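You operate a simulated robot arm through the tools that you are given. There is no shell and no other tool. Be economical: measure what you need, move in short steps, check, and stop when the job is done.

The job below is to be done with a simulated robot arm. You get a single attempt, and the scene is never put back.

JOB
Fetch the orange connector and set it in the grey basket on the joints bench top. Take the yellow cloth on the top of the care bench and put it away on the back of the covers table. Put the fuse that says "20 amp" from the top of the care bench on the haul-off ledge. Take the green filter and put it on top of the green roll on the top of the care bench. Shut the clips drawer. Take the soap tin on the upper deck of the trolley and put it away on the top of the care bench. Fetch the orange brush from the joints bench top and set it on the shelf of the plan desk. Any order will do. Set down upright: green filter.

It is judged by the outcome, as a careful person would: the job done as asked, and still so three seconds after it is handed in. It fails if anything else is knocked over, pushed out of place, dropped, spilled or broken. A push-on lid holds only when it is set on centred and level and pressed home; a screw cap is set on level and turned clockwise until tight. Flat cloth is picked up by pressing the open fingertips on it (5 to 10 N) and closing them slowly along it; thin cloth reads only 2 to 8 mm in the jaws.

ROBOT AND FRAMES
A 6-joint arm with a fingered hand on a trunk, on a base that drives. Base frame: it is fixed to the floor where the robot stands at the start and does not move with it; the origin is under the middle of the robot, x ahead of it, y to its left, z up. Units: mm, degrees, N and s.
With the tool pointing down near the work surface it reaches from about 280 to 780 mm from the robot's upright axis, wherever it stands. Its first joint turns from -115.0 to 115.0 degrees. Places, roughly: back of the covers table (116x17 cm) [-6440, -1500, 780]; basket (12x15x11 cm) [500, -700, 900]; clips drawer [3400, 400, 600]; fuse [4500, 6250, 1000]; green filter (6x6x9 cm) [4500, 6900, 900]; green roll (9x9x3 cm) [4700, 6700, 900]; haul-off ledge (52x12 cm) [3180, 3780, 640]; orange brush (16x5x6 cm) [1000, 1200, 900]; orange connector (4x3x3 cm) [500, -100, 900]; shelf of the plan desk [4700, 2400, 300]; soap tin [3000, -1500, 750]; top of the care bench [4600, 6700, 900]; yellow cloth (11x7x3 cm) [4700, 6300, 900]. Payload 4 kg.
The tool frame sits at the grasp point between the pads (the TCP): z along the fingers, y along the line on which they close. The tips reach 26 mm beyond it. The gripper opens to 164 mm. The gripper's body begins 73 mm behind the TCP. The gripper is a hand of 5 fingers: y runs from the thumb to the fingers, the wrist lies at [0, 0, -239] in the tool frame, and closing takes about 1.5 s.
Orientation is told as [roll, pitch, yaw] about the base's x, y, z axes, in that order, counted from this pose: with the fingers straight down and closing along the base's y, the tool's x points along the base's -x, its y along +y and its z along -z.

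CONTROLS
- The arm moves only by the tool send_rows. Its argument "motion" is a list of rows, each a list of 3 entries, a list of its own where there are three numbers: the shift along the tool's x, y, z in m, then the turn, a rotation vector about the tool's x, y, z in degrees, then the closure, from 0 (fully open) to 1 (shut). In form: [[[tx, ty, tz], [rx, ry, rz], gripper], ...]. A call has 1 to 8 rows; each row is the pose to reach, as a shift and turn from the pose commanded when the call began, along the tool's axes at that moment. Rows are played at 5 a second. More than 50 mm and 8.6 degrees between two rows, or a gripper value outside its range, and nothing of the call is played. Where a pose cannot be reached the arm comes as near as it can. A force on the tool above 40 N (or 10 N above the force at the start of the call, whichever is more), or a blocked arm, ends the call early, and 0.2 s more pass. Each finger travels about 45 mm/s and halts on what it meets, pressing with about 22 N; the grip force reading is that of the motor and also rises with nothing between the fingers. The clock runs only during rows and for 0.2 s after the last one: add rows that repeat a pose to give the fingers time. It gives the time, the measured TCP pose, the force on the tool (base axes), the opening and the grip force at its end, in the units of the frame above (readings bear some noise), with the torque about the TCP (base axes, N m) and any sound that the robot's microphone picked up, and new pictures: "views" is both (left out), scene, wrist or none.
- Cameras (640 x 400 px; columns grow to the right, rows downward): "scene" is now at [-4.2, 134.5, 1696]; the picture's right is [-0.67, -0.74, 0.00], its down [-0.57, 0.52, -0.64] and it looks along [0.47, -0.43, -0.77] (base axes); focal length 277 px, centre (320, 200). "wrist" rides on the gripper at [50, -70, -93] in the tool frame; the picture's right is [0.81, 0.59, 0.00], its down [-0.43, 0.60, -0.68] and it looks along [-0.40, 0.55, 0.74] (tool axes); focal length 270 px, centre (320, 200). There is no depth. A picture from a camera that has moved, and an enlarged one, comes with that camera's place and axes in the base frame and with its lens.
- move_column(by): slides the trunk up (or, below 0, down) by that many mm; the arm and the scene camera ride with it, the base frame stays. It gives what a move gives, with no picture.
- base_move(legs): drives the robot by 1 to 6 legs, each [ahead, left, turn to the left] in mm, mm and degrees, along the robot's own axes; the way and the turn of a leg run together, so that a leg with both is an arc; at most 1500 mm and 180 degrees a leg. The arm and the cameras ride along, it lands a little off, and it stops where it bumps. It gives what a move gives, and a new picture of the scene camera.
- preshape(shape): the hand has 5 fingers and takes this shape, open, in about a second: jaw (thumb against the fingers, like two jaws); tri (thumb and two fingers); tip (a fingertip pinch); poke (one finger out to press); point (the index stretched); flat (the hand flat); cup (the hand cupped); fist (a fist). The gripper value then closes the fingers along that shape, each until it touches; the sizes above hold for jaw. It gives what a move gives, with no picture.
- aim_head(pan, tilt): turns the head with the scene camera to pan (to the left, within 155 degrees either way) and tilt (down, from -29 to 69), counted from straight ahead of the robot. It gives what a move gives, and a new picture of the scene camera.
- close_up(camera, box): a new picture of the part [left, top, right, bottom] of that camera's present view, enlarged. No time passes.
- hand_in(): hands the job in; it is judged then, once.

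Work in short steps. Places have to be worked out from the pictures, the camera data and where the tool is seen: move nearer, look again, correct. Check each grasp and each placing, and mend what went wrong. You have 196 turns and 260 pictures in all, those below and enlarged ones among them. Open the gripper and draw the arm clear of the work before you hand the job in, unless the task says otherwise; then end with one line.

The tools are called after "Call:" by a JSON object that holds its "name" and its "arguments". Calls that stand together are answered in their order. send_rows: Moves the arm, as the interface text tells. Its arguments: {"type":"object","properties":{"motion":{"type":"array","items":{"type":"array"}},"views":{"type":"string","enum":["both","scene","wrist","none"]}},"required":["motion"]} The other tools are called the same way: move_column (by) slides the trunk up or down; preshape (shape) gives the hand a shape; base_move (legs) drives the base; aim_head (pan, tilt) turns the head that bears the scene camera; close_up (camera, box) takes an enlarged picture of a part of a camera's view; hand_in () hands the job in.

At the start:

```text
time_s: 0.0
tool_pos: [264.4, -376.6, 1186.5]
tool_rot: [-0.1, 0.0, 0.0]
wrist_force: [-0.7, -0.4, -0.5]
torque: [0.0, -0.01, 0.0]
width: 163.9
grasp_force: 0.0
shape: jaw
trunk travel left (down, up): [-750.0, 240.0]
robot x, y, heading: [4.8, -3.3, -0.3]
head pan, tilt: [-42.1, 50.5]
```

scene: 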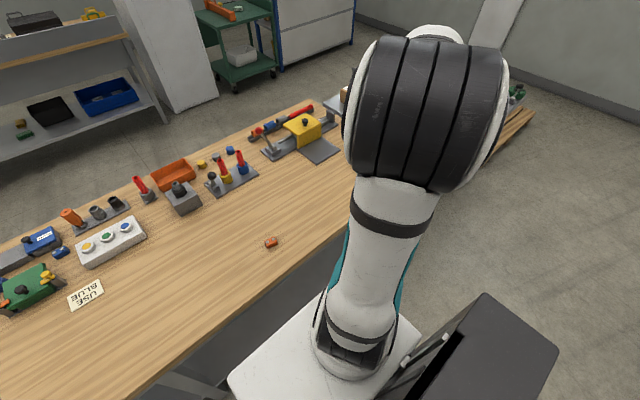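
wrist: 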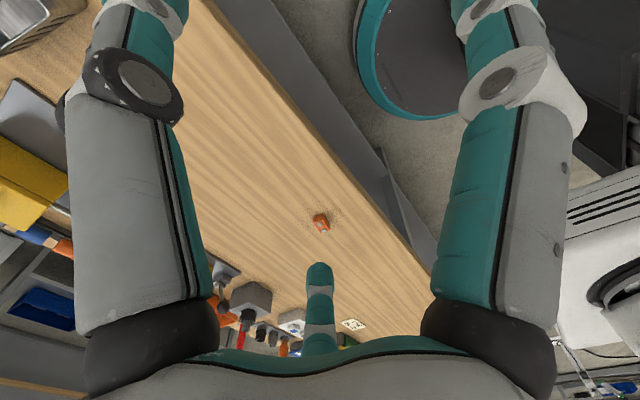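

I'll look closely at the connector and look toward the basket.

Call:
{"name": "close_up", "arguments": {"camera": "scene", "box": [231, 217, 311, 267]}}

Call:
{"name": "aim_head", "arguments": {"pan": -75, "tilt": 45}}

```text
8.00 times, centred on (271, 242) of scene
camera zoom: at [-4.2, 134.5, 1696.0], right [-0.67, -0.74, 0.0], down [-0.57, 0.52, -0.64], along [0.47, -0.43, -0.77], focal length 2216 px, centre (712, -136)
```

zoom: 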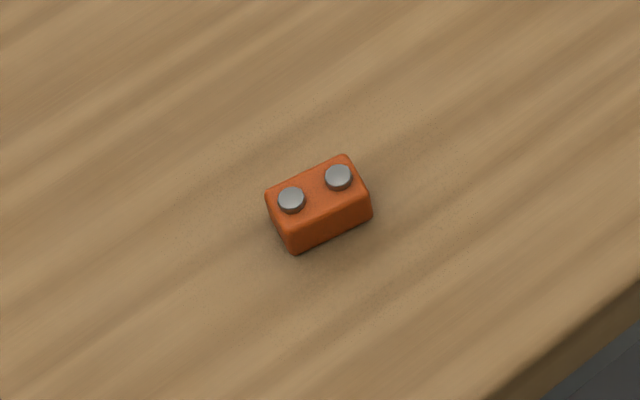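

```text
time_s: 1.0
tool_pos: [265.3, -375.2, 1186.4]
tool_rot: [0.0, 0.0, 0.0]
wrist_force: [0.0, 0.2, 0.1]
torque: [0.04, -0.03, -0.04]
width: 164.1
grasp_force: 0.0
shape: jaw
trunk travel left (down, up): [-750.0, 240.0]
robot x, y, heading: [-0.9, 0.8, 0.1]
head pan, tilt: [-75.0, 45.0]
camera scene: at [-39.8, 107.2, 1703.6], right [-0.97, -0.26, 0.0], down [-0.18, 0.68, -0.71], along [0.18, -0.68, -0.71], focal length 277 px, centre (320, 200)
```

scene: 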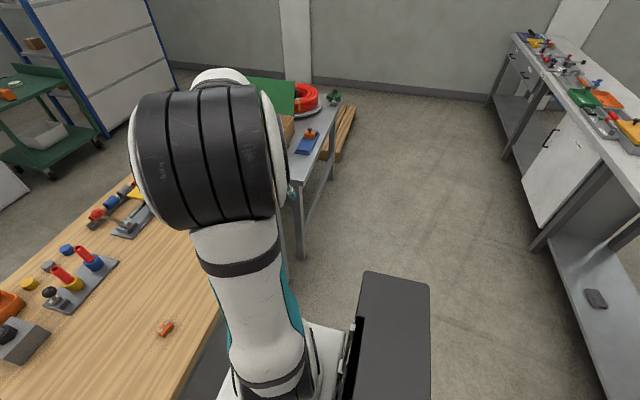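

Connector is around [448, -63], long axis mostly along y. I move above it, still high.

Call:
{"name": "send_rows", "arguments": {"motion": [[[-0.023, 0.039, 0.015], [0, 0, 2], 0], [[-0.046, 0.078, 0.03], [0, 0, 4], 0], [[-0.069, 0.117, 0.045], [0, 0, 6], 0], [[-0.092, 0.156, 0.06], [0, 0, 8], 0], [[-0.115, 0.195, 0.075], [0, 0, 10], 0], [[-0.138, 0.234, 0.09], [0, 0, 11], 0], [[-0.161, 0.273, 0.105], [0, 0, 11], 0], [[-0.184, 0.312, 0.12], [0, 0, 11], 0]]}}

```text
time_s: 2.8
tool_pos: [449.5, -61.8, 1067.5]
tool_rot: [0.0, 0.0, -11.1]
wrist_force: [0.3, 0.0, 0.8]
torque: [0.03, 0.01, 0.0]
width: 164.0
grasp_force: 0.1
shape: jaw
trunk travel left (down, up): [-750.0, 240.0]
robot x, y, heading: [-0.0, -3.7, 0.2]
head pan, tilt: [-75.0, 45.0]
camera scene: at [-38.8, 108.0, 1703.6], right [-0.97, -0.26, 0.0], down [-0.18, 0.68, -0.71], along [0.18, -0.68, -0.71], focal length 277 px, centre (320, 200)
camera wrist: at [386.0, -121.1, 1160.1], right [-0.68, 0.73, 0.0], down [0.54, 0.5, 0.68], along [0.5, 0.46, -0.74], focal length 270 px, centre (320, 200)
```

scene: 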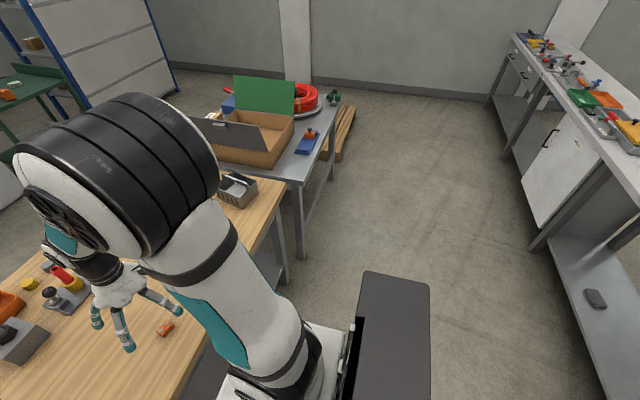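
wrist: 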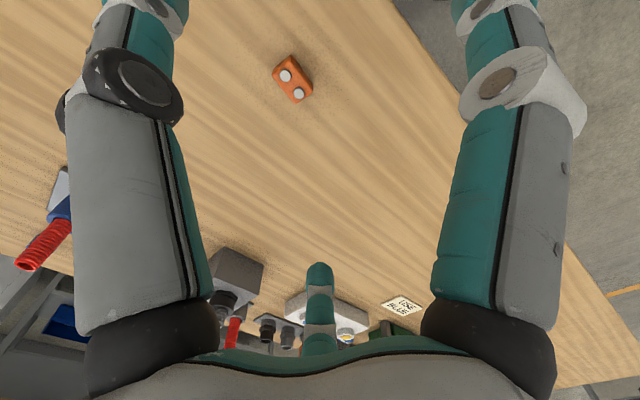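

Triangulating the two cameras puts the connector near [488, -76, 846], so the top is lower than 900. I move over and descend partway.

Call:
{"name": "send_rows", "arguments": {"motion": [[[-0.02, -0.01, 0.04], [0, 0, 0], 0], [[-0.041, -0.021, 0.08], [0, 0, 0], 0], [[-0.041, -0.021, 0.12], [0, 0, 0], 0]]}}

```text
time_s: 3.6
tool_pos: [486.5, -91.7, 946.8]
tool_rot: [-0.1, 0.1, -11.0]
wrist_force: [0.3, 0.0, 0.5]
torque: [-0.01, -0.02, -0.02]
width: 164.0
grasp_force: 0.0
shape: jaw
trunk travel left (down, up): [-750.0, 240.0]
robot x, y, heading: [4.7, 3.6, -0.3]
head pan, tilt: [-75.0, 45.0]
camera scene: at [-38.8, 107.4, 1703.7], right [-0.97, -0.26, 0.0], down [-0.18, 0.68, -0.71], along [0.18, -0.68, -0.71], focal length 277 px, centre (320, 200)
camera wrist: at [423.2, -150.5, 1040.5], right [-0.68, 0.73, 0.0], down [0.54, 0.5, 0.68], along [0.5, 0.46, -0.74], focal length 270 px, centre (320, 200)
```

scene: 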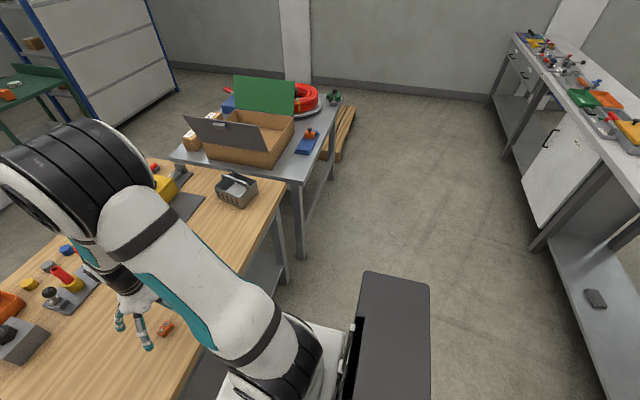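
wrist: 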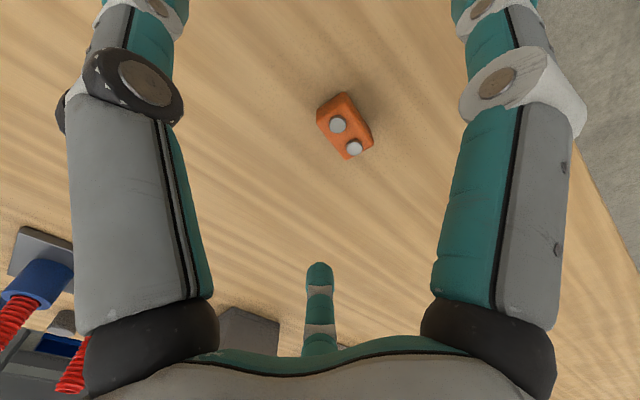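

I correct sideways and descend to z≈880 for another look.

Call:
{"name": "send_rows", "arguments": {"motion": [[[0.005, 0.019, 0.035], [0, 0, 0], 0], [[0.005, 0.019, 0.068], [0, 0, 0], 0]]}}

```text
time_s: 4.2
tool_pos: [483.8, -71.0, 880.2]
tool_rot: [0.1, 0.1, -11.1]
wrist_force: [0.2, -1.2, 0.9]
torque: [0.0, -0.01, 0.01]
width: 164.1
grasp_force: 0.1
shape: jaw
trunk travel left (down, up): [-750.0, 240.0]
robot x, y, heading: [2.0, -4.8, 0.1]
head pan, tilt: [-75.0, 45.0]
camera scene: at [-39.2, 106.8, 1703.7], right [-0.97, -0.26, 0.0], down [-0.18, 0.68, -0.71], along [0.18, -0.68, -0.71], focal length 277 px, centre (320, 200)
camera wrist: at [420.1, -130.2, 972.9], right [-0.68, 0.73, 0.0], down [0.54, 0.5, 0.68], along [0.5, 0.46, -0.74], focal length 270 px, centre (320, 200)
```

scene: 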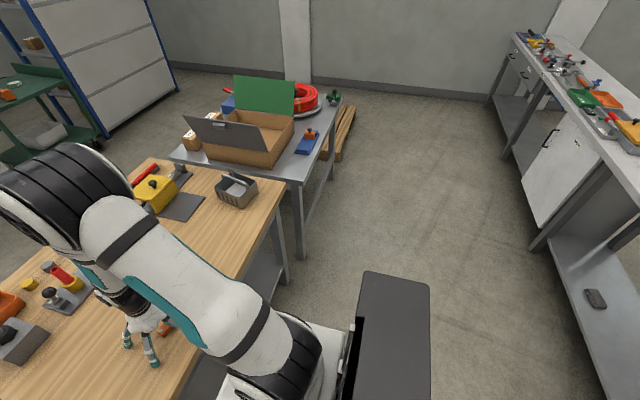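
wrist: 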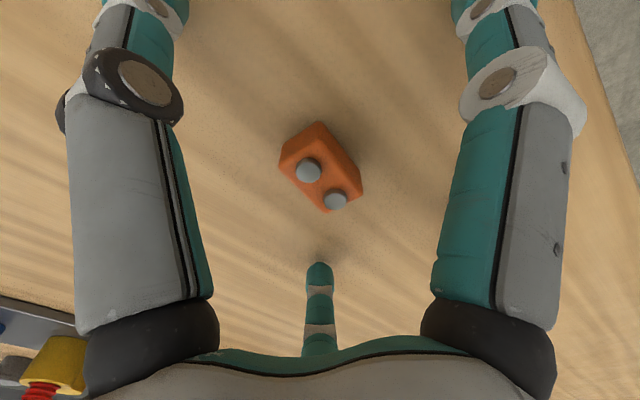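

The connector is aligned under the hand. I descend gently till near table contact.

Call:
{"name": "send_rows", "arguments": {"motion": [[[0.001, 0.0, 0.008], [0, 0, 0], 0], [[0.001, 0.0, 0.014], [0, 0, 0], 0], [[0.001, 0.0, 0.018], [0, 0, 0], 0]], "views": "wrist"}}

```text
time_s: 4.7
tool_pos: [484.2, -72.1, 873.9]
tool_rot: [-0.1, -0.5, -11.0]
wrist_force: [-5.9, 1.6, 27.2]
torque: [-0.17, 0.26, -0.16]
width: 164.0
grasp_force: 0.0
shape: jaw
trunk travel left (down, up): [-750.0, 240.0]
robot x, y, heading: [-0.4, 1.2, -0.3]
head pan, tilt: [-75.0, 45.0]
stopped in row 2: the force on the tool passed its limit at 47 N (the readings are from after the stop); the commanded pose is now the measured one
camera wrist: at [419.6, -130.3, 965.7], right [-0.68, 0.73, -0.01], down [0.53, 0.5, 0.68], along [0.5, 0.46, -0.73], focal length 270 px, centre (320, 200)
```

wrist: 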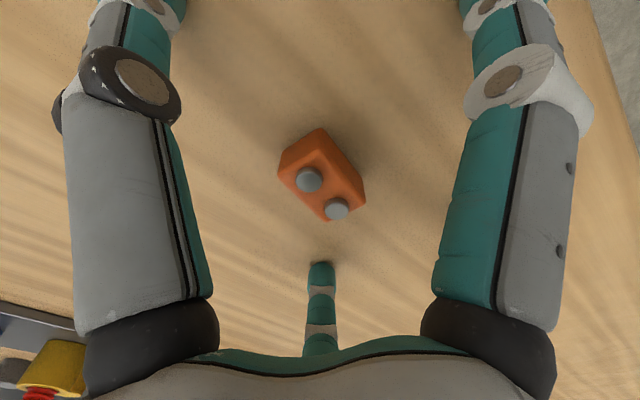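

Contact at TCP z≈874, so the top is at about 848. I lift 3 mm and close.

Call:
{"name": "send_rows", "arguments": {"motion": [[[0, 0, -0.003], [0, 0, 0], 0.3], [[0, 0, -0.003], [0, 0, 0], 0.6], [[0, 0, -0.003], [0, 0, 0], 1], [[0, 0, -0.003], [0, 0, 0], 1], [[0, 0, -0.003], [0, 0, 0], 1], [[0, 0, -0.003], [0, 0, 0], 1], [[0, 0, -0.003], [0, 0, 0], 1], [[0, 0, -0.003], [0, 0, 0], 1]], "views": "wrist"}}

Call:
{"name": "send_rows", "arguments": {"motion": [[[0, 0, -0.04], [0, 0, 0], 1], [[0, 0, -0.08], [0, 0, 0], 1], [[0, 0, -0.12], [0, 0, 0], 1]]}}

```text
time_s: 5.1
tool_pos: [486.7, -73.5, 874.4]
tool_rot: [-0.1, -0.6, -11.0]
wrist_force: [-8.4, -4.7, 30.1]
torque: [-0.58, 0.34, -0.19]
width: 55.7
grasp_force: 22.2
shape: jaw
trunk travel left (down, up): [-750.0, 240.0]
robot x, y, heading: [0.5, -1.7, 0.3]
head pan, tilt: [-75.0, 45.0]
stopped in row 1: the force on the tool passed its limit at 50 N (the readings are from after the stop); the commanded pose is now the measured one
camera wrist: at [422.4, -131.7, 966.8], right [-0.68, 0.73, -0.01], down [0.53, 0.5, 0.68], along [0.5, 0.46, -0.73], focal length 270 px, centre (320, 200)
```

wrist: 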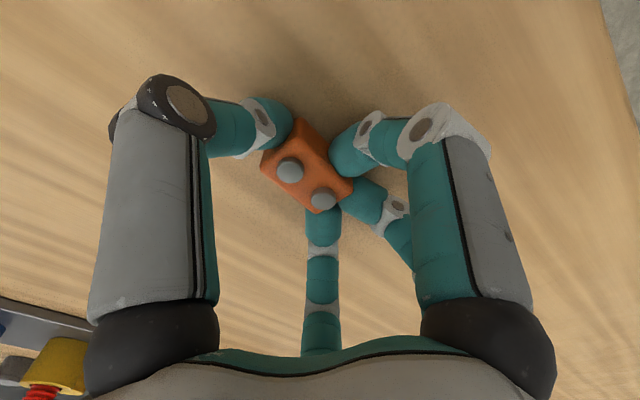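

```text
time_s: 5.9
tool_pos: [484.8, -73.0, 993.9]
tool_rot: [0.0, -0.7, -11.0]
wrist_force: [0.4, -0.5, -0.5]
torque: [0.0, 0.01, 0.02]
width: 46.2
grasp_force: 21.9
shape: jaw
trunk travel left (down, up): [-750.0, 240.0]
robot x, y, heading: [0.0, -0.1, -0.1]
head pan, tilt: [-75.0, 45.0]
camera scene: at [-41.3, 107.5, 1703.5], right [-0.97, -0.26, 0.0], down [-0.18, 0.68, -0.71], along [0.18, -0.68, -0.71], focal length 277 px, centre (320, 200)
camera wrist: at [419.5, -131.8, 1086.9], right [-0.68, 0.73, -0.01], down [0.53, 0.5, 0.68], along [0.5, 0.46, -0.73], focal length 270 px, centre (320, 200)
```

scene: 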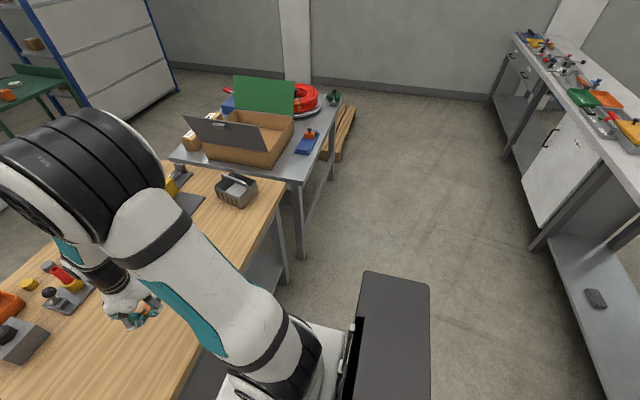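
wrist: 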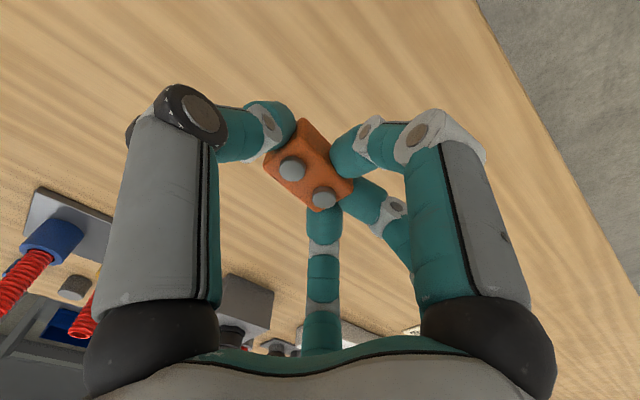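

The connector is held. Now a close look at the basket.

Call:
{"name": "close_up", "arguments": {"camera": "scene", "box": [188, 158, 284, 218]}}

```text
6.67 times, centred on (236, 188) of scene
camera zoom: at [-41.3, 107.5, 1703.5], right [-0.97, -0.26, 0.0], down [-0.18, 0.68, -0.71], along [0.18, -0.68, -0.71], focal length 1847 px, centre (880, 280)
```

zoom: 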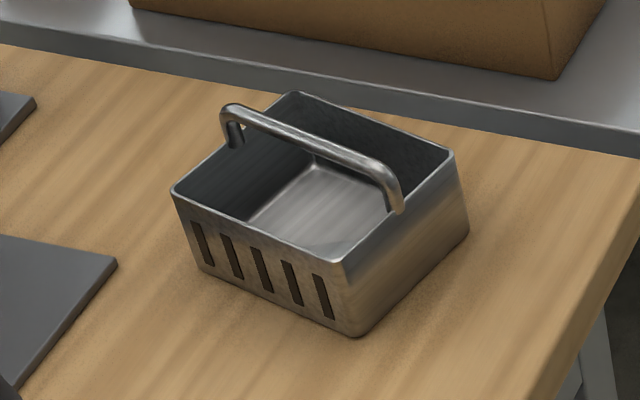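

The basket has a centre handle running along its long axis (about 13° off x), centred near [532,-647], rim near z 910. I'll raise the hand and drive 450 mm to the right to get it in comfortable reach.

Call:
{"name": "send_rows", "arguments": {"motion": [[[0, 0, -0.04], [0, 0, 8], 1], [[0, 0, -0.08], [0, 0, 16], 1], [[0, 0, -0.12], [0, 0, 24], 1], [[0, 0, -0.12], [0, 0, 32], 1], [[0, 0, -0.12], [0, 0, 40], 1], [[0, 0, -0.12], [0, 0, 48], 1], [[0, 0, -0.12], [0, 0, 56], 1], [[0, 0, -0.12], [0, 0, 64], 1]], "views": "none"}}

Call:
{"name": "base_move", "arguments": {"legs": [[0, -450, 0]]}}

```text
time_s: 7.7
tool_pos: [485.9, -71.9, 1115.2]
tool_rot: [0.5, -0.4, -75.1]
wrist_force: [0.0, -0.7, -0.6]
torque: [0.03, 0.0, 0.02]
width: 46.3
grasp_force: 21.8
shape: jaw
trunk travel left (down, up): [-750.0, 240.0]
robot x, y, heading: [1.3, -2.7, -0.0]
head pan, tilt: [-75.0, 45.0]
```

```text
time_s: 10.4
tool_pos: [483.2, -521.5, 1115.1]
tool_rot: [0.6, -0.3, -75.2]
wrist_force: [0.6, -0.5, -0.6]
torque: [0.01, -0.02, 0.01]
width: 46.6
grasp_force: 21.7
shape: jaw
trunk travel left (down, up): [-750.0, 240.0]
robot x, y, heading: [2.1, -448.0, -0.4]
head pan, tilt: [-75.0, 45.0]
camera scene: at [-40.3, -339.9, 1703.7], right [-0.97, -0.26, 0.0], down [-0.18, 0.68, -0.71], along [0.18, -0.68, -0.71], focal length 277 px, centre (320, 200)
```

scene: 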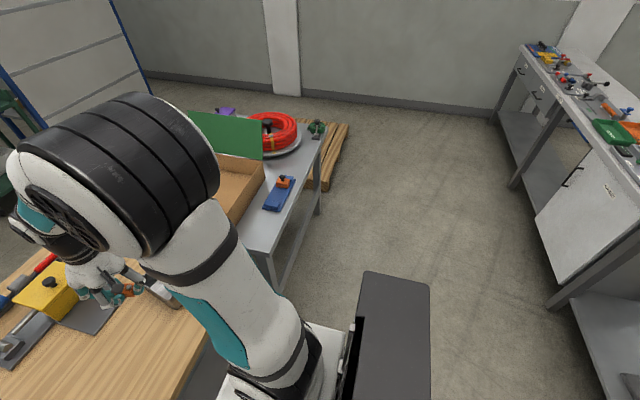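

I move over the near half of the basket, staying high, and look.

Call:
{"name": "send_rows", "arguments": {"motion": [[[-0.033, 0.005, 0.01], [0, 0, 1], 1], [[-0.066, 0.011, 0.03], [0, 0, 2], 1], [[-0.0976, 0.016, 0.06], [0, 0, 2], 1]]}}

```text
time_s: 11.2
tool_pos: [524.6, -610.5, 1056.5]
tool_rot: [0.5, -0.2, -77.1]
wrist_force: [-0.1, -0.3, -0.3]
torque: [0.0, 0.07, -0.01]
width: 46.1
grasp_force: 21.8
shape: jaw
trunk travel left (down, up): [-750.0, 240.0]
robot x, y, heading: [0.1, -444.0, -0.1]
head pan, tilt: [-75.0, 45.0]
camera scene: at [-38.8, -340.3, 1703.8], right [-0.97, -0.26, 0.0], down [-0.18, 0.68, -0.71], along [0.18, -0.68, -0.71], focal length 277 px, centre (320, 200)
camera wrist: at [445.0, -577.7, 1147.5], right [0.39, 0.92, 0.0], down [0.67, -0.29, 0.68], along [0.63, -0.27, -0.73], focal length 270 px, centre (320, 200)
```

scene: 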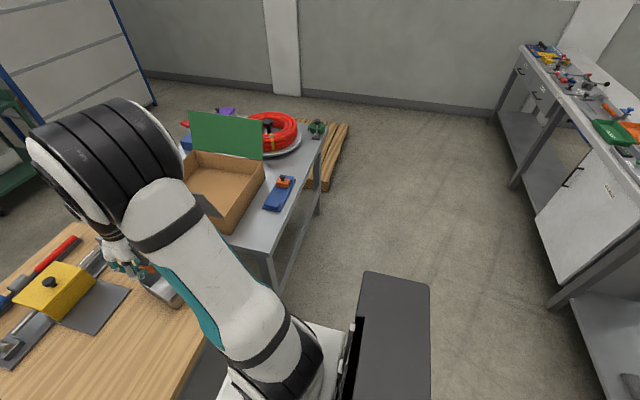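
wrist: 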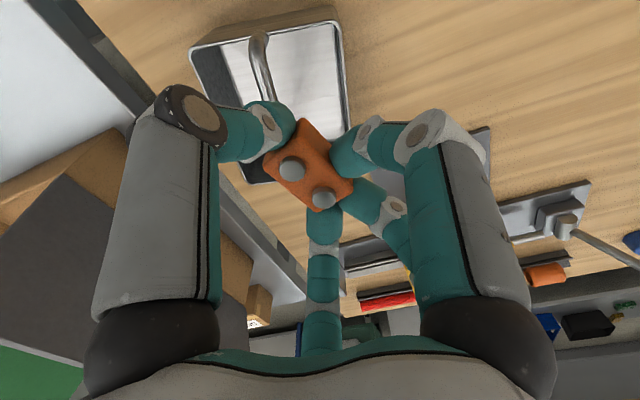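

Basket centre refined to about [537,-654]. I shift slightly and descend to z≈955 beside the handle.

Call:
{"name": "send_rows", "arguments": {"motion": [[[-0.008, 0.003, 0.035], [0, 0, 0], 1], [[-0.008, 0.003, 0.07], [0, 0, 0], 1], [[-0.008, 0.003, 0.1], [0, 0, 0], 1]]}}

```text
time_s: 12.0
tool_pos: [532.3, -616.5, 960.1]
tool_rot: [1.1, -0.7, -77.1]
wrist_force: [3.0, 7.8, 29.7]
torque: [-0.94, -0.11, 0.11]
width: 45.7
grasp_force: 21.9
shape: jaw
trunk travel left (down, up): [-750.0, 240.0]
robot x, y, heading: [-1.4, -446.4, -0.3]
head pan, tilt: [-75.0, 45.0]
camera scene: at [-44.1, -335.5, 1704.1], right [-0.97, -0.26, 0.0], down [-0.18, 0.68, -0.71], along [0.18, -0.68, -0.71], focal length 277 px, centre (320, 200)
camera wrist: at [450.7, -582.9, 1050.8], right [0.39, 0.92, 0.0], down [0.66, -0.28, 0.69], along [0.64, -0.27, -0.72], focal length 270 px, centre (320, 200)
```

scene: 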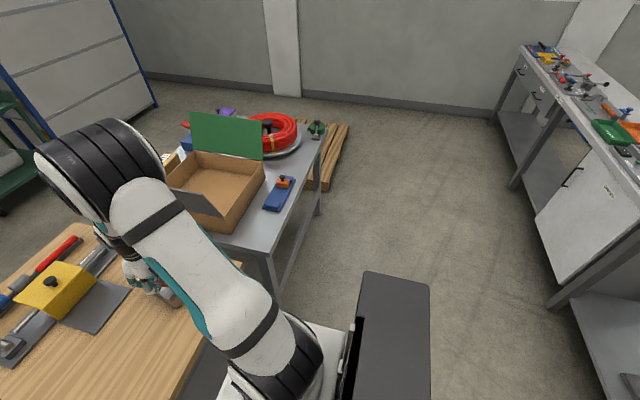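
wrist: 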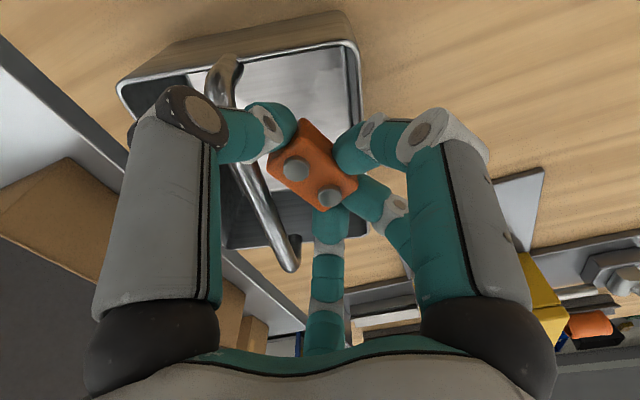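

A finger rests on the handle (force at −31 mm in y). I back up 8 mm, nudge away from the handle slightly and release so the connector drops straight into the near half.

Call:
{"name": "send_rows", "arguments": {"motion": [[[0.001, 0, -0.006], [0, 0, 0], 1], [[0.001, 0, -0.006], [0, 0, 0], 1], [[0.001, 0, -0.006], [0, 0, 0], 0.6], [[0.001, 0, -0.006], [0, 0, 0], 0.5], [[0.001, 0, -0.006], [0, 0, 0], 0.5]]}}

```text
time_s: 13.2
tool_pos: [529.3, -614.7, 960.2]
tool_rot: [0.6, -0.3, -77.2]
wrist_force: [1.3, 4.9, 11.1]
torque: [-0.56, 0.03, 0.05]
width: 80.2
grasp_force: 0.0
shape: jaw
trunk travel left (down, up): [-750.0, 240.0]
robot x, y, heading: [-0.9, -446.6, -0.5]
head pan, tilt: [-75.0, 45.0]
camera scene: at [-41.3, -337.7, 1703.5], right [-0.97, -0.26, 0.0], down [-0.18, 0.68, -0.71], along [0.18, -0.68, -0.71], focal length 277 px, centre (320, 200)
camera wrist: at [449.1, -582.7, 1052.8], right [0.39, 0.92, 0.0], down [0.67, -0.29, 0.69], along [0.63, -0.27, -0.73], focal length 270 px, centre (320, 200)
```

scene: 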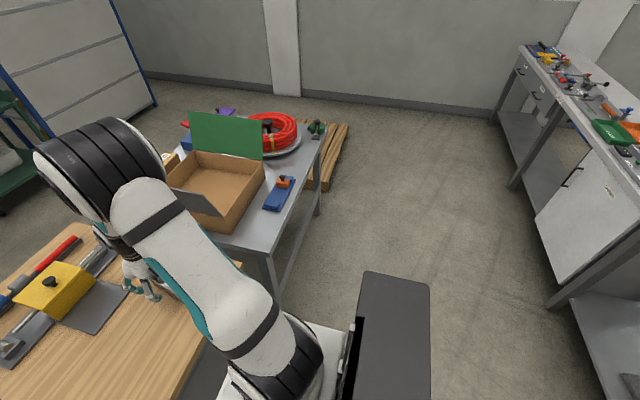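
wrist: 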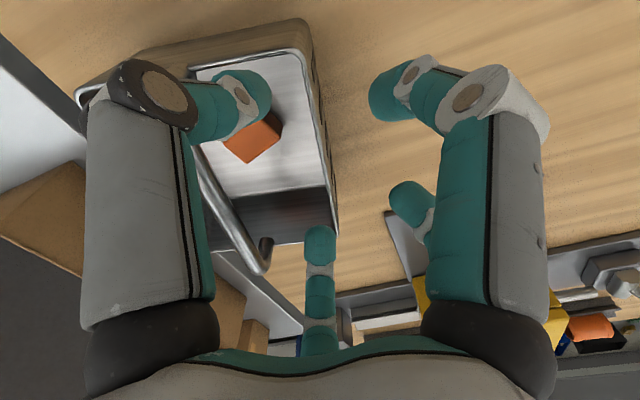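

The connector lies in the basket, but a finger still presses on the basket. I raise straight up and check whether the basket shifted.

Call:
{"name": "send_rows", "arguments": {"motion": [[[0.0, 0, -0.02], [0, 0, 0], 0.5], [[0.0, 0, -0.06], [0, 0, 0], 0.5], [[0.0, 0, -0.095], [0, 0, 0], 0.5]], "views": "wrist"}}

```text
time_s: 14.0
tool_pos: [526.6, -616.4, 1057.2]
tool_rot: [0.5, -0.4, -77.2]
wrist_force: [-0.2, -0.6, 0.2]
torque: [0.02, -0.01, 0.02]
width: 81.8
grasp_force: 0.2
shape: jaw
trunk travel left (down, up): [-750.0, 240.0]
robot x, y, heading: [0.0, -450.3, -0.3]
head pan, tilt: [-75.0, 45.0]
camera wrist: at [446.6, -582.7, 1149.2], right [0.39, 0.92, 0.0], down [0.67, -0.29, 0.69], along [0.63, -0.27, -0.73], focal length 270 px, centre (320, 200)
```

wrist: 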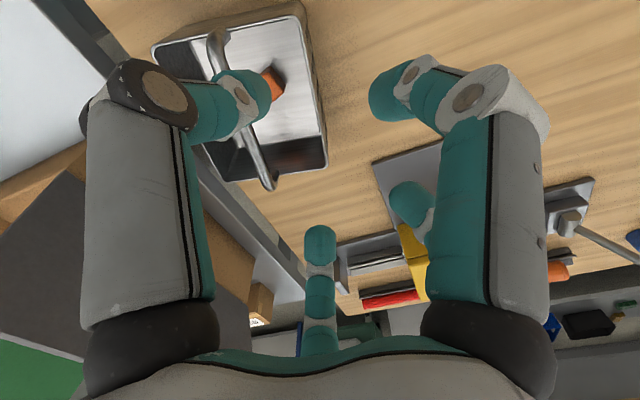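

The basket was shoved about 30 mm toward −y/−x. I'll grip it by its handle and set it back; first turn the hand square to the handle (centre ≈ [527,-686]).

Call:
{"name": "send_rows", "arguments": {"motion": [[[-0.01, -0.002, 0], [0, 0, -8], 0.5], [[-0.02, -0.004, 0], [0, 0, -16], 0.5], [[-0.03, -0.006, 0], [0, 0, -24], 0.5], [[-0.04, -0.008, 0], [0, 0, -32], 0.5], [[-0.05, -0.01, 0], [0, 0, -40], 0.5], [[-0.06, -0.013, 0], [0, 0, -48], 0.5], [[-0.068, -0.016, 0], [0, 0, -56], 0.5], [[-0.068, -0.016, 0], [0, 0, -64], 0.5]], "views": "both"}}

```text
time_s: 15.8
tool_pos: [528.3, -687.3, 1056.3]
tool_rot: [0.0, -0.7, -13.1]
wrist_force: [-0.8, -0.8, -0.6]
torque: [-0.03, -0.02, 0.0]
width: 81.5
grasp_force: 0.1
shape: jaw
trunk travel left (down, up): [-750.0, 240.0]
robot x, y, heading: [-4.4, -445.7, -0.3]
head pan, tilt: [-75.0, 45.0]
camera scene: at [-40.2, -338.9, 1703.6], right [-0.97, -0.26, 0.0], down [-0.18, 0.68, -0.71], along [0.18, -0.68, -0.71], focal length 277 px, centre (320, 200)
camera wrist: at [462.2, -742.7, 1149.5], right [-0.66, 0.76, -0.01], down [0.55, 0.48, 0.68], along [0.52, 0.44, -0.73], focal length 270 px, centre (320, 200)
```

scene: 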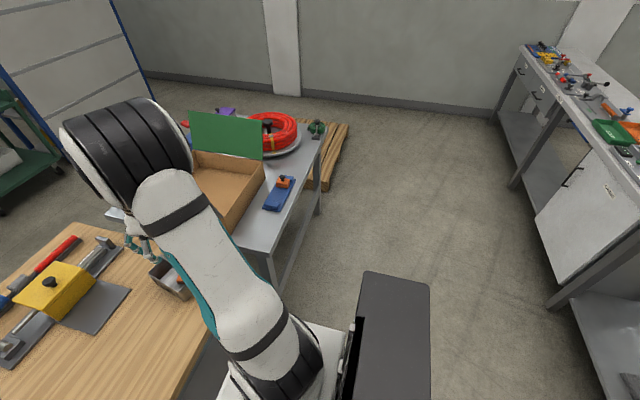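
wrist: 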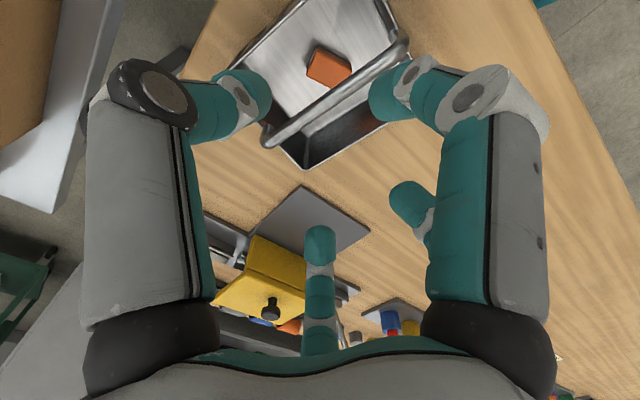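

I centre on the handle and descend astride it to TCP z≈952.

Call:
{"name": "send_rows", "arguments": {"motion": [[[0.006, 0.003, 0.035], [0, 0, 0], 0.5], [[0.006, 0.003, 0.07], [0, 0, 0], 0.5], [[0.006, 0.003, 0.1], [0, 0, 0], 0.5]], "views": "wrist"}}

```text
time_s: 16.6
tool_pos: [524.7, -682.8, 956.8]
tool_rot: [0.0, -0.7, -13.3]
wrist_force: [-0.5, 0.2, -0.5]
torque: [0.02, 0.01, -0.03]
width: 81.9
grasp_force: 0.1
shape: jaw
trunk travel left (down, up): [-750.0, 240.0]
robot x, y, heading: [2.9, -448.0, -0.2]
head pan, tilt: [-75.0, 45.0]
camera wrist: at [457.7, -738.9, 1048.8], right [-0.65, 0.76, -0.01], down [0.55, 0.48, 0.68], along [0.52, 0.44, -0.73], focal length 270 px, centre (320, 200)
```

wrist: 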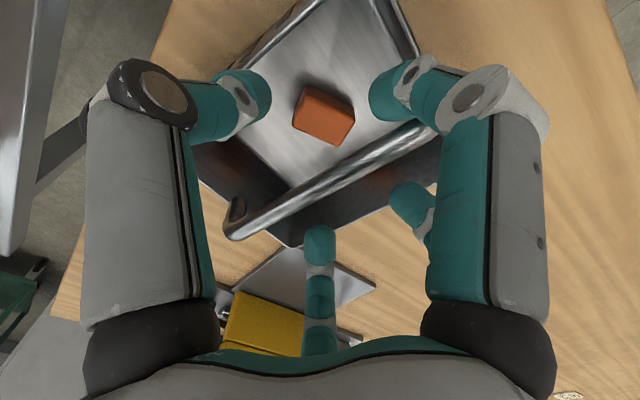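

Handle is between the fingers. I close on it.

Call:
{"name": "send_rows", "arguments": {"motion": [[[0, 0, 0.004], [0, 0, 0], 0.7], [[0, 0, 0.004], [0, 0, 0], 0.85], [[0, 0, 0.004], [0, 0, 0], 1], [[0, 0, 0.004], [0, 0, 0], 1], [[0, 0, 0.004], [0, 0, 0], 1]], "views": "wrist"}}

```text
time_s: 17.8
tool_pos: [523.0, -682.3, 952.8]
tool_rot: [0.0, -0.5, -13.3]
wrist_force: [-0.2, 0.5, -0.1]
torque: [0.01, 0.01, -0.01]
width: 1.2
grasp_force: 9.6
shape: jaw
trunk travel left (down, up): [-750.0, 240.0]
robot x, y, heading: [2.1, -444.8, -0.4]
head pan, tilt: [-75.0, 45.0]
camera wrist: at [456.7, -738.6, 1044.7], right [-0.65, 0.76, -0.01], down [0.55, 0.48, 0.68], along [0.52, 0.44, -0.73], focal length 270 px, centre (320, 200)
```

wrist: 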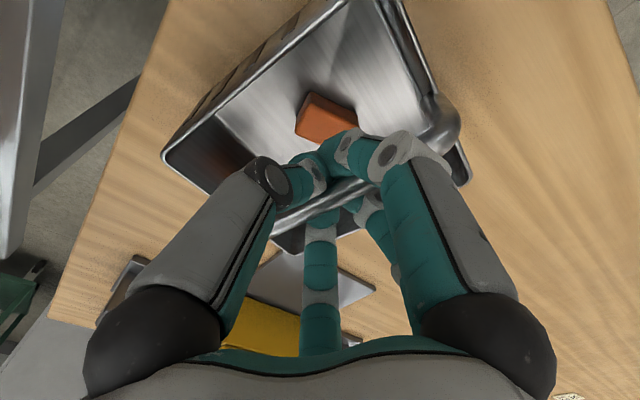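

The fingers closed above the handle (width 1 mm). I open, go 18 mm lower and close again.

Call:
{"name": "send_rows", "arguments": {"motion": [[[0, 0, 0], [0, 0, 0], 0.7], [[0, 0, 0], [0, 0, 0], 0.6], [[0, 0, 0], [0, 0, 0], 0.6], [[0, 0, 0.009], [0, 0, 0], 0.6], [[0, 0, 0.018], [0, 0, 0], 0.6]], "views": "wrist"}}

```text
time_s: 19.0
tool_pos: [523.4, -681.7, 932.9]
tool_rot: [0.0, -0.8, -13.3]
wrist_force: [-0.7, 0.3, 0.4]
torque: [0.04, 0.0, -0.01]
width: 65.3
grasp_force: 0.1
shape: jaw
trunk travel left (down, up): [-750.0, 240.0]
robot x, y, heading: [-3.9, -444.0, -0.1]
head pan, tilt: [-75.0, 45.0]
camera wrist: at [457.1, -739.2, 1026.7], right [-0.65, 0.76, -0.01], down [0.55, 0.48, 0.68], along [0.52, 0.44, -0.73], focal length 270 px, centre (320, 200)
```

wrist: 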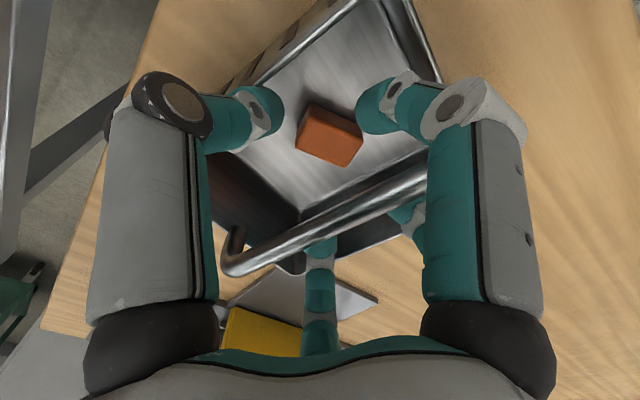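

Call:
{"name": "send_rows", "arguments": {"motion": [[[0, 0, 0], [0, 0, 0], 0.75], [[0, 0, 0], [0, 0, 0], 0.9], [[0, 0, 0], [0, 0, 0], 1], [[0, 0, 0], [0, 0, 0], 1], [[0, 0, 0], [0, 0, 0], 1]], "views": "wrist"}}

```text
time_s: 20.2
tool_pos: [522.6, -681.5, 935.1]
tool_rot: [0.0, -0.6, -13.2]
wrist_force: [0.4, 0.8, -2.9]
torque: [-0.02, 0.01, 0.01]
width: 0.0
grasp_force: 16.1
shape: jaw
trunk travel left (down, up): [-750.0, 240.0]
robot x, y, heading: [1.3, -447.7, -0.3]
head pan, tilt: [-75.0, 45.0]
camera wrist: at [457.0, -739.1, 1026.6], right [-0.65, 0.76, -0.01], down [0.55, 0.48, 0.68], along [0.52, 0.44, -0.73], focal length 270 px, centre (320, 200)
```

wrist: 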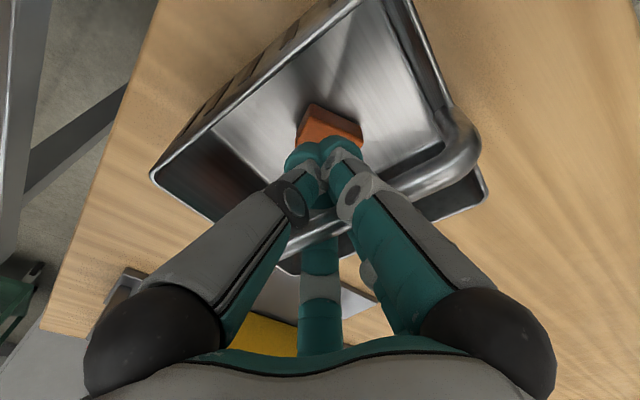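

The handle is caged in the fingers. I drag the basket back by about (+15,+28) mm.

Call:
{"name": "send_rows", "arguments": {"motion": [[[-0.002, 0.008, -0.001], [0, 0, 0], 1], [[-0.004, 0.016, -0.001], [0, 0, 0], 1], [[-0.006, 0.023, -0.001], [0, 0, 0], 1], [[-0.008, 0.03, -0.001], [0, 0, 0], 1], [[-0.008, 0.03, 0.0], [0, 0, 0], 1]], "views": "wrist"}}

Call:
{"name": "send_rows", "arguments": {"motion": [[[0, 0, 0], [0, 0, 0], 0.8], [[0, 0, 0], [0, 0, 0], 0.6], [[0, 0, 0], [0, 0, 0], 0.5], [[0, 0, -0.04], [0, 0, 0], 0.5], [[0, 0, -0.08], [0, 0, 0], 0.5], [[0, 0, -0.12], [0, 0, 0], 0.5]], "views": "wrist"}}

```text
time_s: 21.4
tool_pos: [539.6, -653.3, 935.3]
tool_rot: [0.0, -0.7, -13.2]
wrist_force: [-0.3, -0.6, -3.1]
torque: [-0.01, -0.04, 0.0]
width: 0.1
grasp_force: 22.2
shape: jaw
trunk travel left (down, up): [-750.0, 240.0]
robot x, y, heading: [0.1, -443.7, 0.1]
head pan, tilt: [-75.0, 45.0]
camera wrist: at [473.4, -711.1, 1027.0], right [-0.65, 0.76, -0.01], down [0.55, 0.48, 0.68], along [0.52, 0.44, -0.73], focal length 270 px, centre (320, 200)
```

wrist: 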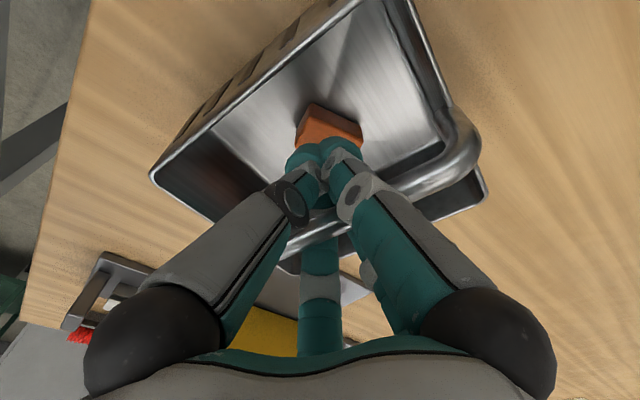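

```text
time_s: 22.8
tool_pos: [537.3, -653.6, 1056.4]
tool_rot: [-0.1, -0.8, -13.2]
wrist_force: [0.4, 0.1, 0.3]
torque: [0.0, -0.01, 0.0]
width: 81.5
grasp_force: 0.1
shape: jaw
trunk travel left (down, up): [-750.0, 240.0]
robot x, y, heading: [-0.9, -445.6, -0.3]
head pan, tilt: [-75.0, 45.0]
camera wrist: at [471.4, -710.6, 1148.6], right [-0.65, 0.76, -0.01], down [0.55, 0.48, 0.68], along [0.52, 0.44, -0.73], focal length 270 px, centre (320, 200)
```

wrist: 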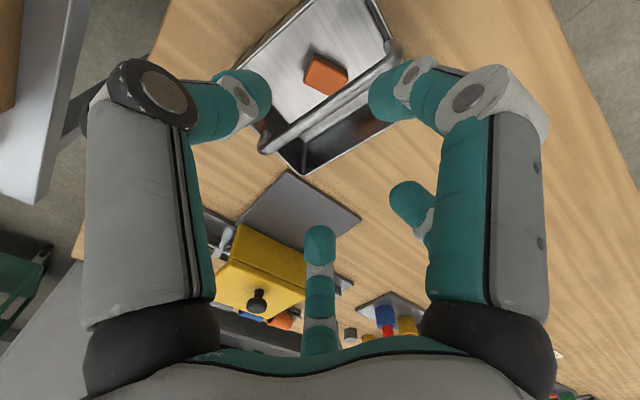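

Basket restored with the connector in it. Now I look left toward the orange brush.

Call:
{"name": "aim_head", "arguments": {"pan": 30, "tilt": 30}}

```text
time_s: 24.6
tool_pos: [537.9, -653.9, 1054.4]
tool_rot: [0.0, -0.7, -13.2]
wrist_force: [0.1, -0.1, 0.1]
torque: [-0.02, -0.02, -0.04]
width: 81.7
grasp_force: 0.1
shape: jaw
trunk travel left (down, up): [-750.0, 240.0]
robot x, y, heading: [-1.9, -445.2, -0.2]
head pan, tilt: [30.0, 30.0]
camera scene: at [17.5, -215.5, 1726.2], right [0.5, -0.87, 0.0], down [-0.43, -0.25, -0.87], along [0.75, 0.43, -0.5], focal length 277 px, centre (320, 200)
```

scene: 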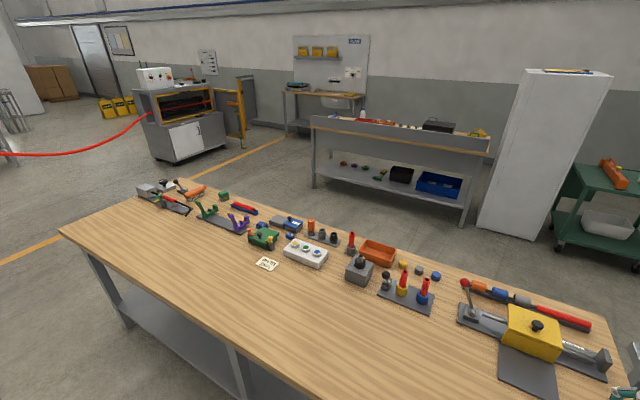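

Call:
{"name": "close_up", "arguments": {"camera": "scene", "box": [120, 165, 280, 265]}}

```text
4.00 times, centred on (200, 215) of scene
camera zoom: at [17.5, -215.5, 1726.2], right [0.5, -0.87, 0.0], down [-0.43, -0.25, -0.87], along [0.75, 0.43, -0.5], focal length 1108 px, centre (800, 140)
```

zoom: 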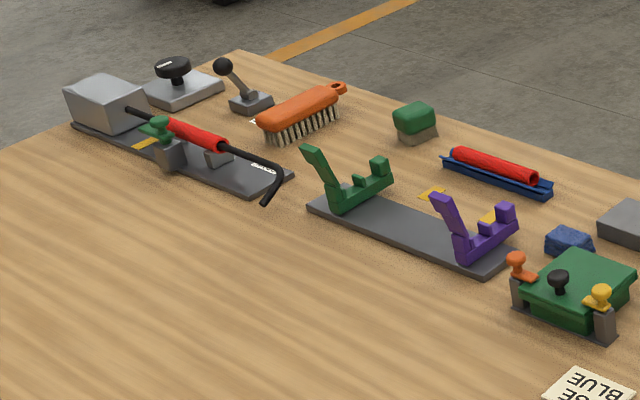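

Brush at about [960,1245], near the bench's back edge, so I'll reach it from behind the bench. First I retract the arm, then drive round the left end.

Call:
{"name": "send_rows", "arguments": {"motion": [[[0.036, 0.014, -0.02], [0, 0, 0], 0.5], [[0.072, 0.028, -0.04], [0, 0, 0], 0.5], [[0.108, 0.042, -0.06], [0, 0, 0], 0.5], [[0.144, 0.056, -0.08], [0, 0, 0], 0.5], [[0.178, 0.07, -0.1], [0, 0, 0], 0.5]], "views": "none"}}

Call:
{"name": "base_move", "arguments": {"legs": [[0, 1500, 0], [0, 1050, 0]]}}

```text
time_s: 25.8
tool_pos: [377.1, -545.7, 1153.8]
tool_rot: [0.0, -0.8, -13.2]
wrist_force: [0.3, 0.5, 0.5]
torque: [-0.02, -0.03, 0.0]
width: 81.8
grasp_force: 0.1
shape: jaw
trunk travel left (down, up): [-750.0, 240.0]
robot x, y, heading: [2.4, -448.5, -0.3]
head pan, tilt: [30.0, 30.0]
```

```text
time_s: 38.2
tool_pos: [410.5, 1994.3, 1153.9]
tool_rot: [0.0, -0.7, -13.3]
wrist_force: [1.5, 0.1, 0.0]
torque: [0.01, 0.0, 0.03]
width: 81.9
grasp_force: 0.1
shape: jaw
trunk travel left (down, up): [-750.0, 240.0]
robot x, y, heading: [33.8, 2094.2, -0.4]
head pan, tilt: [30.0, 30.0]
camera scene: at [48.8, 2326.0, 1726.1], right [0.5, -0.87, 0.0], down [-0.43, -0.25, -0.87], along [0.75, 0.43, -0.5], focal length 277 px, centre (320, 200)
```

scene: 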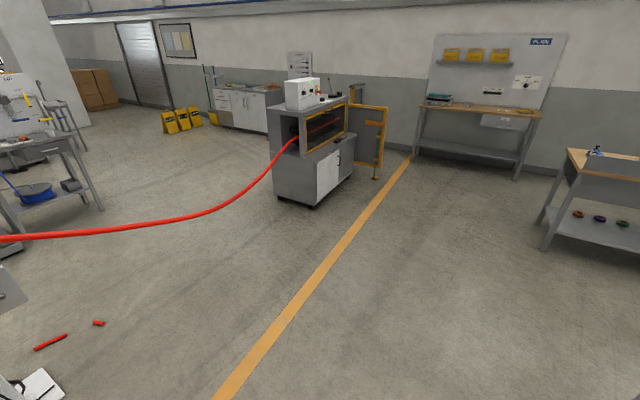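

Clear floor ahead. I drive ahead past the bench end, then turn to face its back side.

Call:
{"name": "base_move", "arguments": {"legs": [[1500, 0, 0], [60, 0, 180], [0, 830, 0]]}}

Call:
{"name": "aim_head", "arguments": {"pan": 0, "tilt": 45}}

```text
time_s: 56.8
tool_pos: [1072.0, 1417.5, 1153.8]
tool_rot: [0.1, -0.7, 162.3]
wrist_force: [0.2, 0.1, -0.4]
torque: [0.03, 0.02, -0.02]
width: 81.7
grasp_force: 0.0
shape: jaw
trunk travel left (down, up): [-750.0, 240.0]
robot x, y, heading: [1444.2, 1291.8, 175.1]
head pan, tilt: [30.0, 30.0]
cut short: leg 2
camera scene: at [1404.5, 1059.8, 1726.1], right [-0.43, 0.9, 0.0], down [0.45, 0.21, -0.87], along [-0.78, -0.37, -0.5], focal length 277 px, centre (320, 200)
```

scene: 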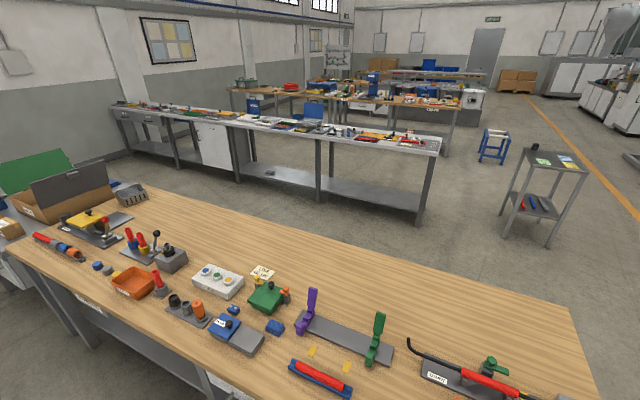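

```text
time_s: 57.8
tool_pos: [1072.1, 1419.3, 1154.0]
tool_rot: [-0.1, -0.8, 162.3]
wrist_force: [0.1, 0.5, 1.6]
torque: [0.02, -0.04, -0.03]
width: 81.6
grasp_force: 0.1
shape: jaw
trunk travel left (down, up): [-750.0, 240.0]
robot x, y, heading: [1445.2, 1288.5, 175.5]
head pan, tilt: [0.0, 45.0]
camera scene: at [1405.2, 1105.7, 1703.6], right [0.08, 1.0, 0.0], down [0.7, -0.06, -0.71], along [-0.71, 0.06, -0.71], focal length 277 px, centre (320, 200)
```

scene: 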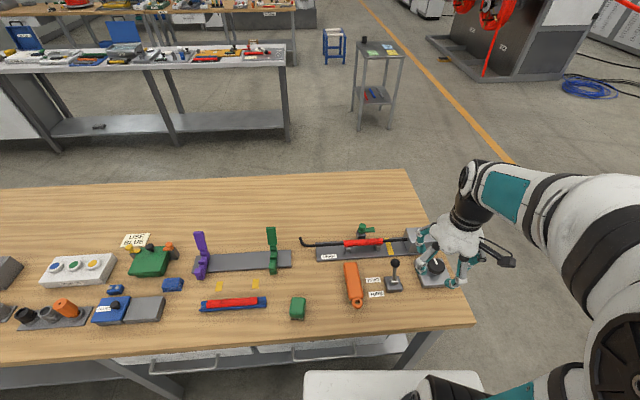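

Brush lies along x, centred ≈[972,1250]. I move above it with the fingers closing along y.

Call:
{"name": "send_rows", "arguments": {"motion": [[[-0.01, 0.04, 0.0], [0, 0, -4], 0.4], [[-0.02, 0.08, 0.01], [0, 0, -8], 0.4], [[-0.03, 0.12, 0.03], [0, 0, -12], 0.4], [[-0.04, 0.16, 0.05], [0, 0, -16], 0.4], [[-0.045, 0.192, 0.08], [0, 0, -18], 0.4], [[-0.045, 0.192, 0.11], [0, 0, -18], 0.4]], "views": "both"}}

```text
time_s: 59.1
tool_pos: [969.0, 1250.3, 1043.3]
tool_rot: [-0.3, -0.8, -179.8]
wrist_force: [-0.9, 0.0, 0.4]
torque: [0.02, 0.0, -0.01]
width: 97.9
grasp_force: 0.1
shape: jaw
trunk travel left (down, up): [-750.0, 240.0]
robot x, y, heading: [1444.9, 1291.3, 175.3]
head pan, tilt: [0.0, 45.0]
camera scene: at [1404.6, 1105.9, 1703.6], right [0.08, 1.0, 0.0], down [0.7, -0.06, -0.71], along [-0.7, 0.06, -0.71], focal length 277 px, centre (320, 200)
camera wrist: at [1020.1, 1319.6, 1135.1], right [0.81, -0.58, -0.01], down [-0.42, -0.6, 0.68], along [-0.4, -0.55, -0.73], focal length 270 px, centre (320, 200)
```

scene: 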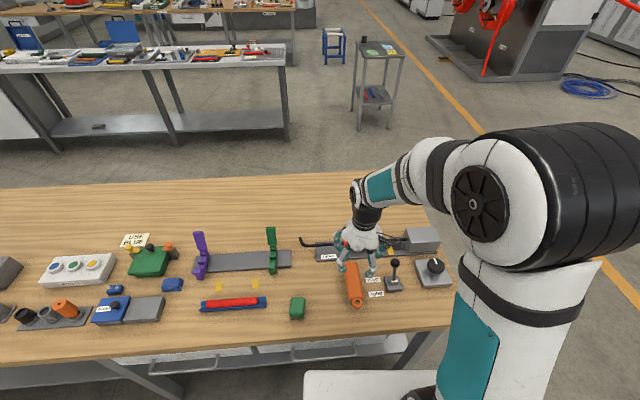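
wrist: 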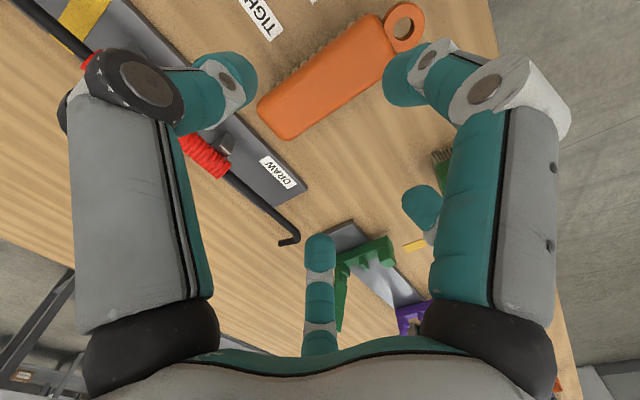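

I descend to the brush body (TCP z≈900).

Call:
{"name": "send_rows", "arguments": {"motion": [[[0.005, 0.004, 0.04], [0, 0, 0], 0.4], [[0.005, 0.004, 0.08], [0, 0, 0], 0.4], [[0.005, 0.004, 0.12], [0, 0, 0], 0.4], [[0.005, 0.004, 0.142], [0, 0, 0], 0.4]], "views": "wrist"}}

```text
time_s: 60.0
tool_pos: [969.7, 1244.2, 926.8]
tool_rot: [0.0, -1.3, -179.6]
wrist_force: [1.5, 0.6, 26.6]
torque: [0.48, -1.14, -0.01]
width: 97.7
grasp_force: 0.1
shape: jaw
trunk travel left (down, up): [-750.0, 240.0]
robot x, y, heading: [1445.7, 1289.9, 175.3]
head pan, tilt: [0.0, 45.0]
stopped in row 4: the force on the tool passed its limit at 61 N (the readings are from after the stop); the commanded pose is now the measured one
camera wrist: at [1021.5, 1313.0, 1019.2], right [0.81, -0.58, -0.02], down [-0.41, -0.6, 0.69], along [-0.41, -0.55, -0.73], focal length 270 px, centre (320, 200)
```

wrist: 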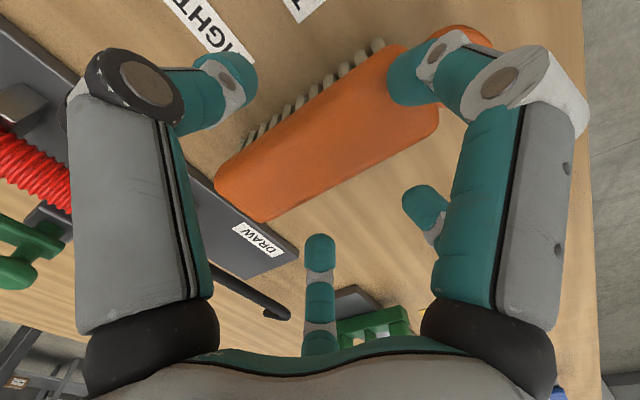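

The hand is really five fingers spaced around, so a side finger landed on the brush. I raise and try the "tri" shape (thumb and two fingers) to straddle it.

Call:
{"name": "send_rows", "arguments": {"motion": [[[0, 0, -0.04], [0, 0, 0], 0.4], [[0, 0, -0.08], [0, 0, 0], 0.4]], "views": "none"}}

Call:
{"name": "preshape", "arguments": {"shape": "tri"}}

Call:
{"name": "close_up", "arguments": {"camera": "wrist", "box": [0, 0, 640, 400]}}

```text
time_s: 60.6
tool_pos: [969.5, 1243.8, 1005.1]
tool_rot: [-0.1, -1.1, -179.6]
wrist_force: [0.5, 0.0, -0.1]
torque: [0.01, -0.05, 0.01]
width: 98.2
grasp_force: 0.1
shape: jaw
trunk travel left (down, up): [-750.0, 240.0]
robot x, y, heading: [1445.3, 1287.9, 175.5]
head pan, tilt: [0.0, 45.0]
```

```text
time_s: 61.5
tool_pos: [968.7, 1243.9, 1004.0]
tool_rot: [0.0, -1.1, -179.7]
wrist_force: [-0.4, -0.4, 0.4]
torque: [0.01, 0.0, 0.02]
width: 163.9
grasp_force: 0.0
shape: tri
trunk travel left (down, up): [-750.0, 240.0]
robot x, y, heading: [1440.4, 1289.7, 175.4]
head pan, tilt: [0.0, 45.0]
```

```text
1.00 times, centred on (320, 200) of wrist (not enlarged: the box is as wide or as high as the picture)
camera zoom: at [1021.1, 1312.4, 1096.3], right [0.81, -0.58, -0.02], down [-0.42, -0.6, 0.68], along [-0.41, -0.55, -0.73], focal length 270 px, centre (320, 200)
```

zoom: 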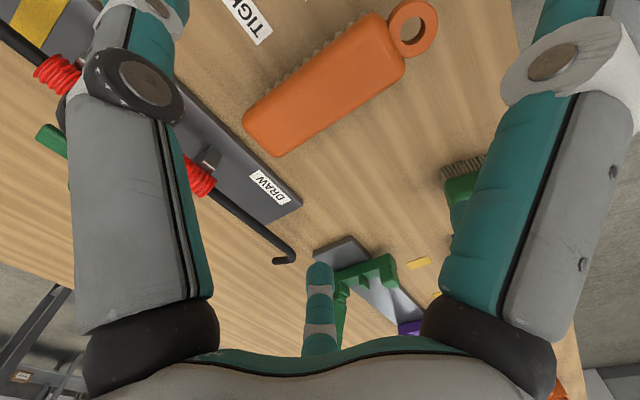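

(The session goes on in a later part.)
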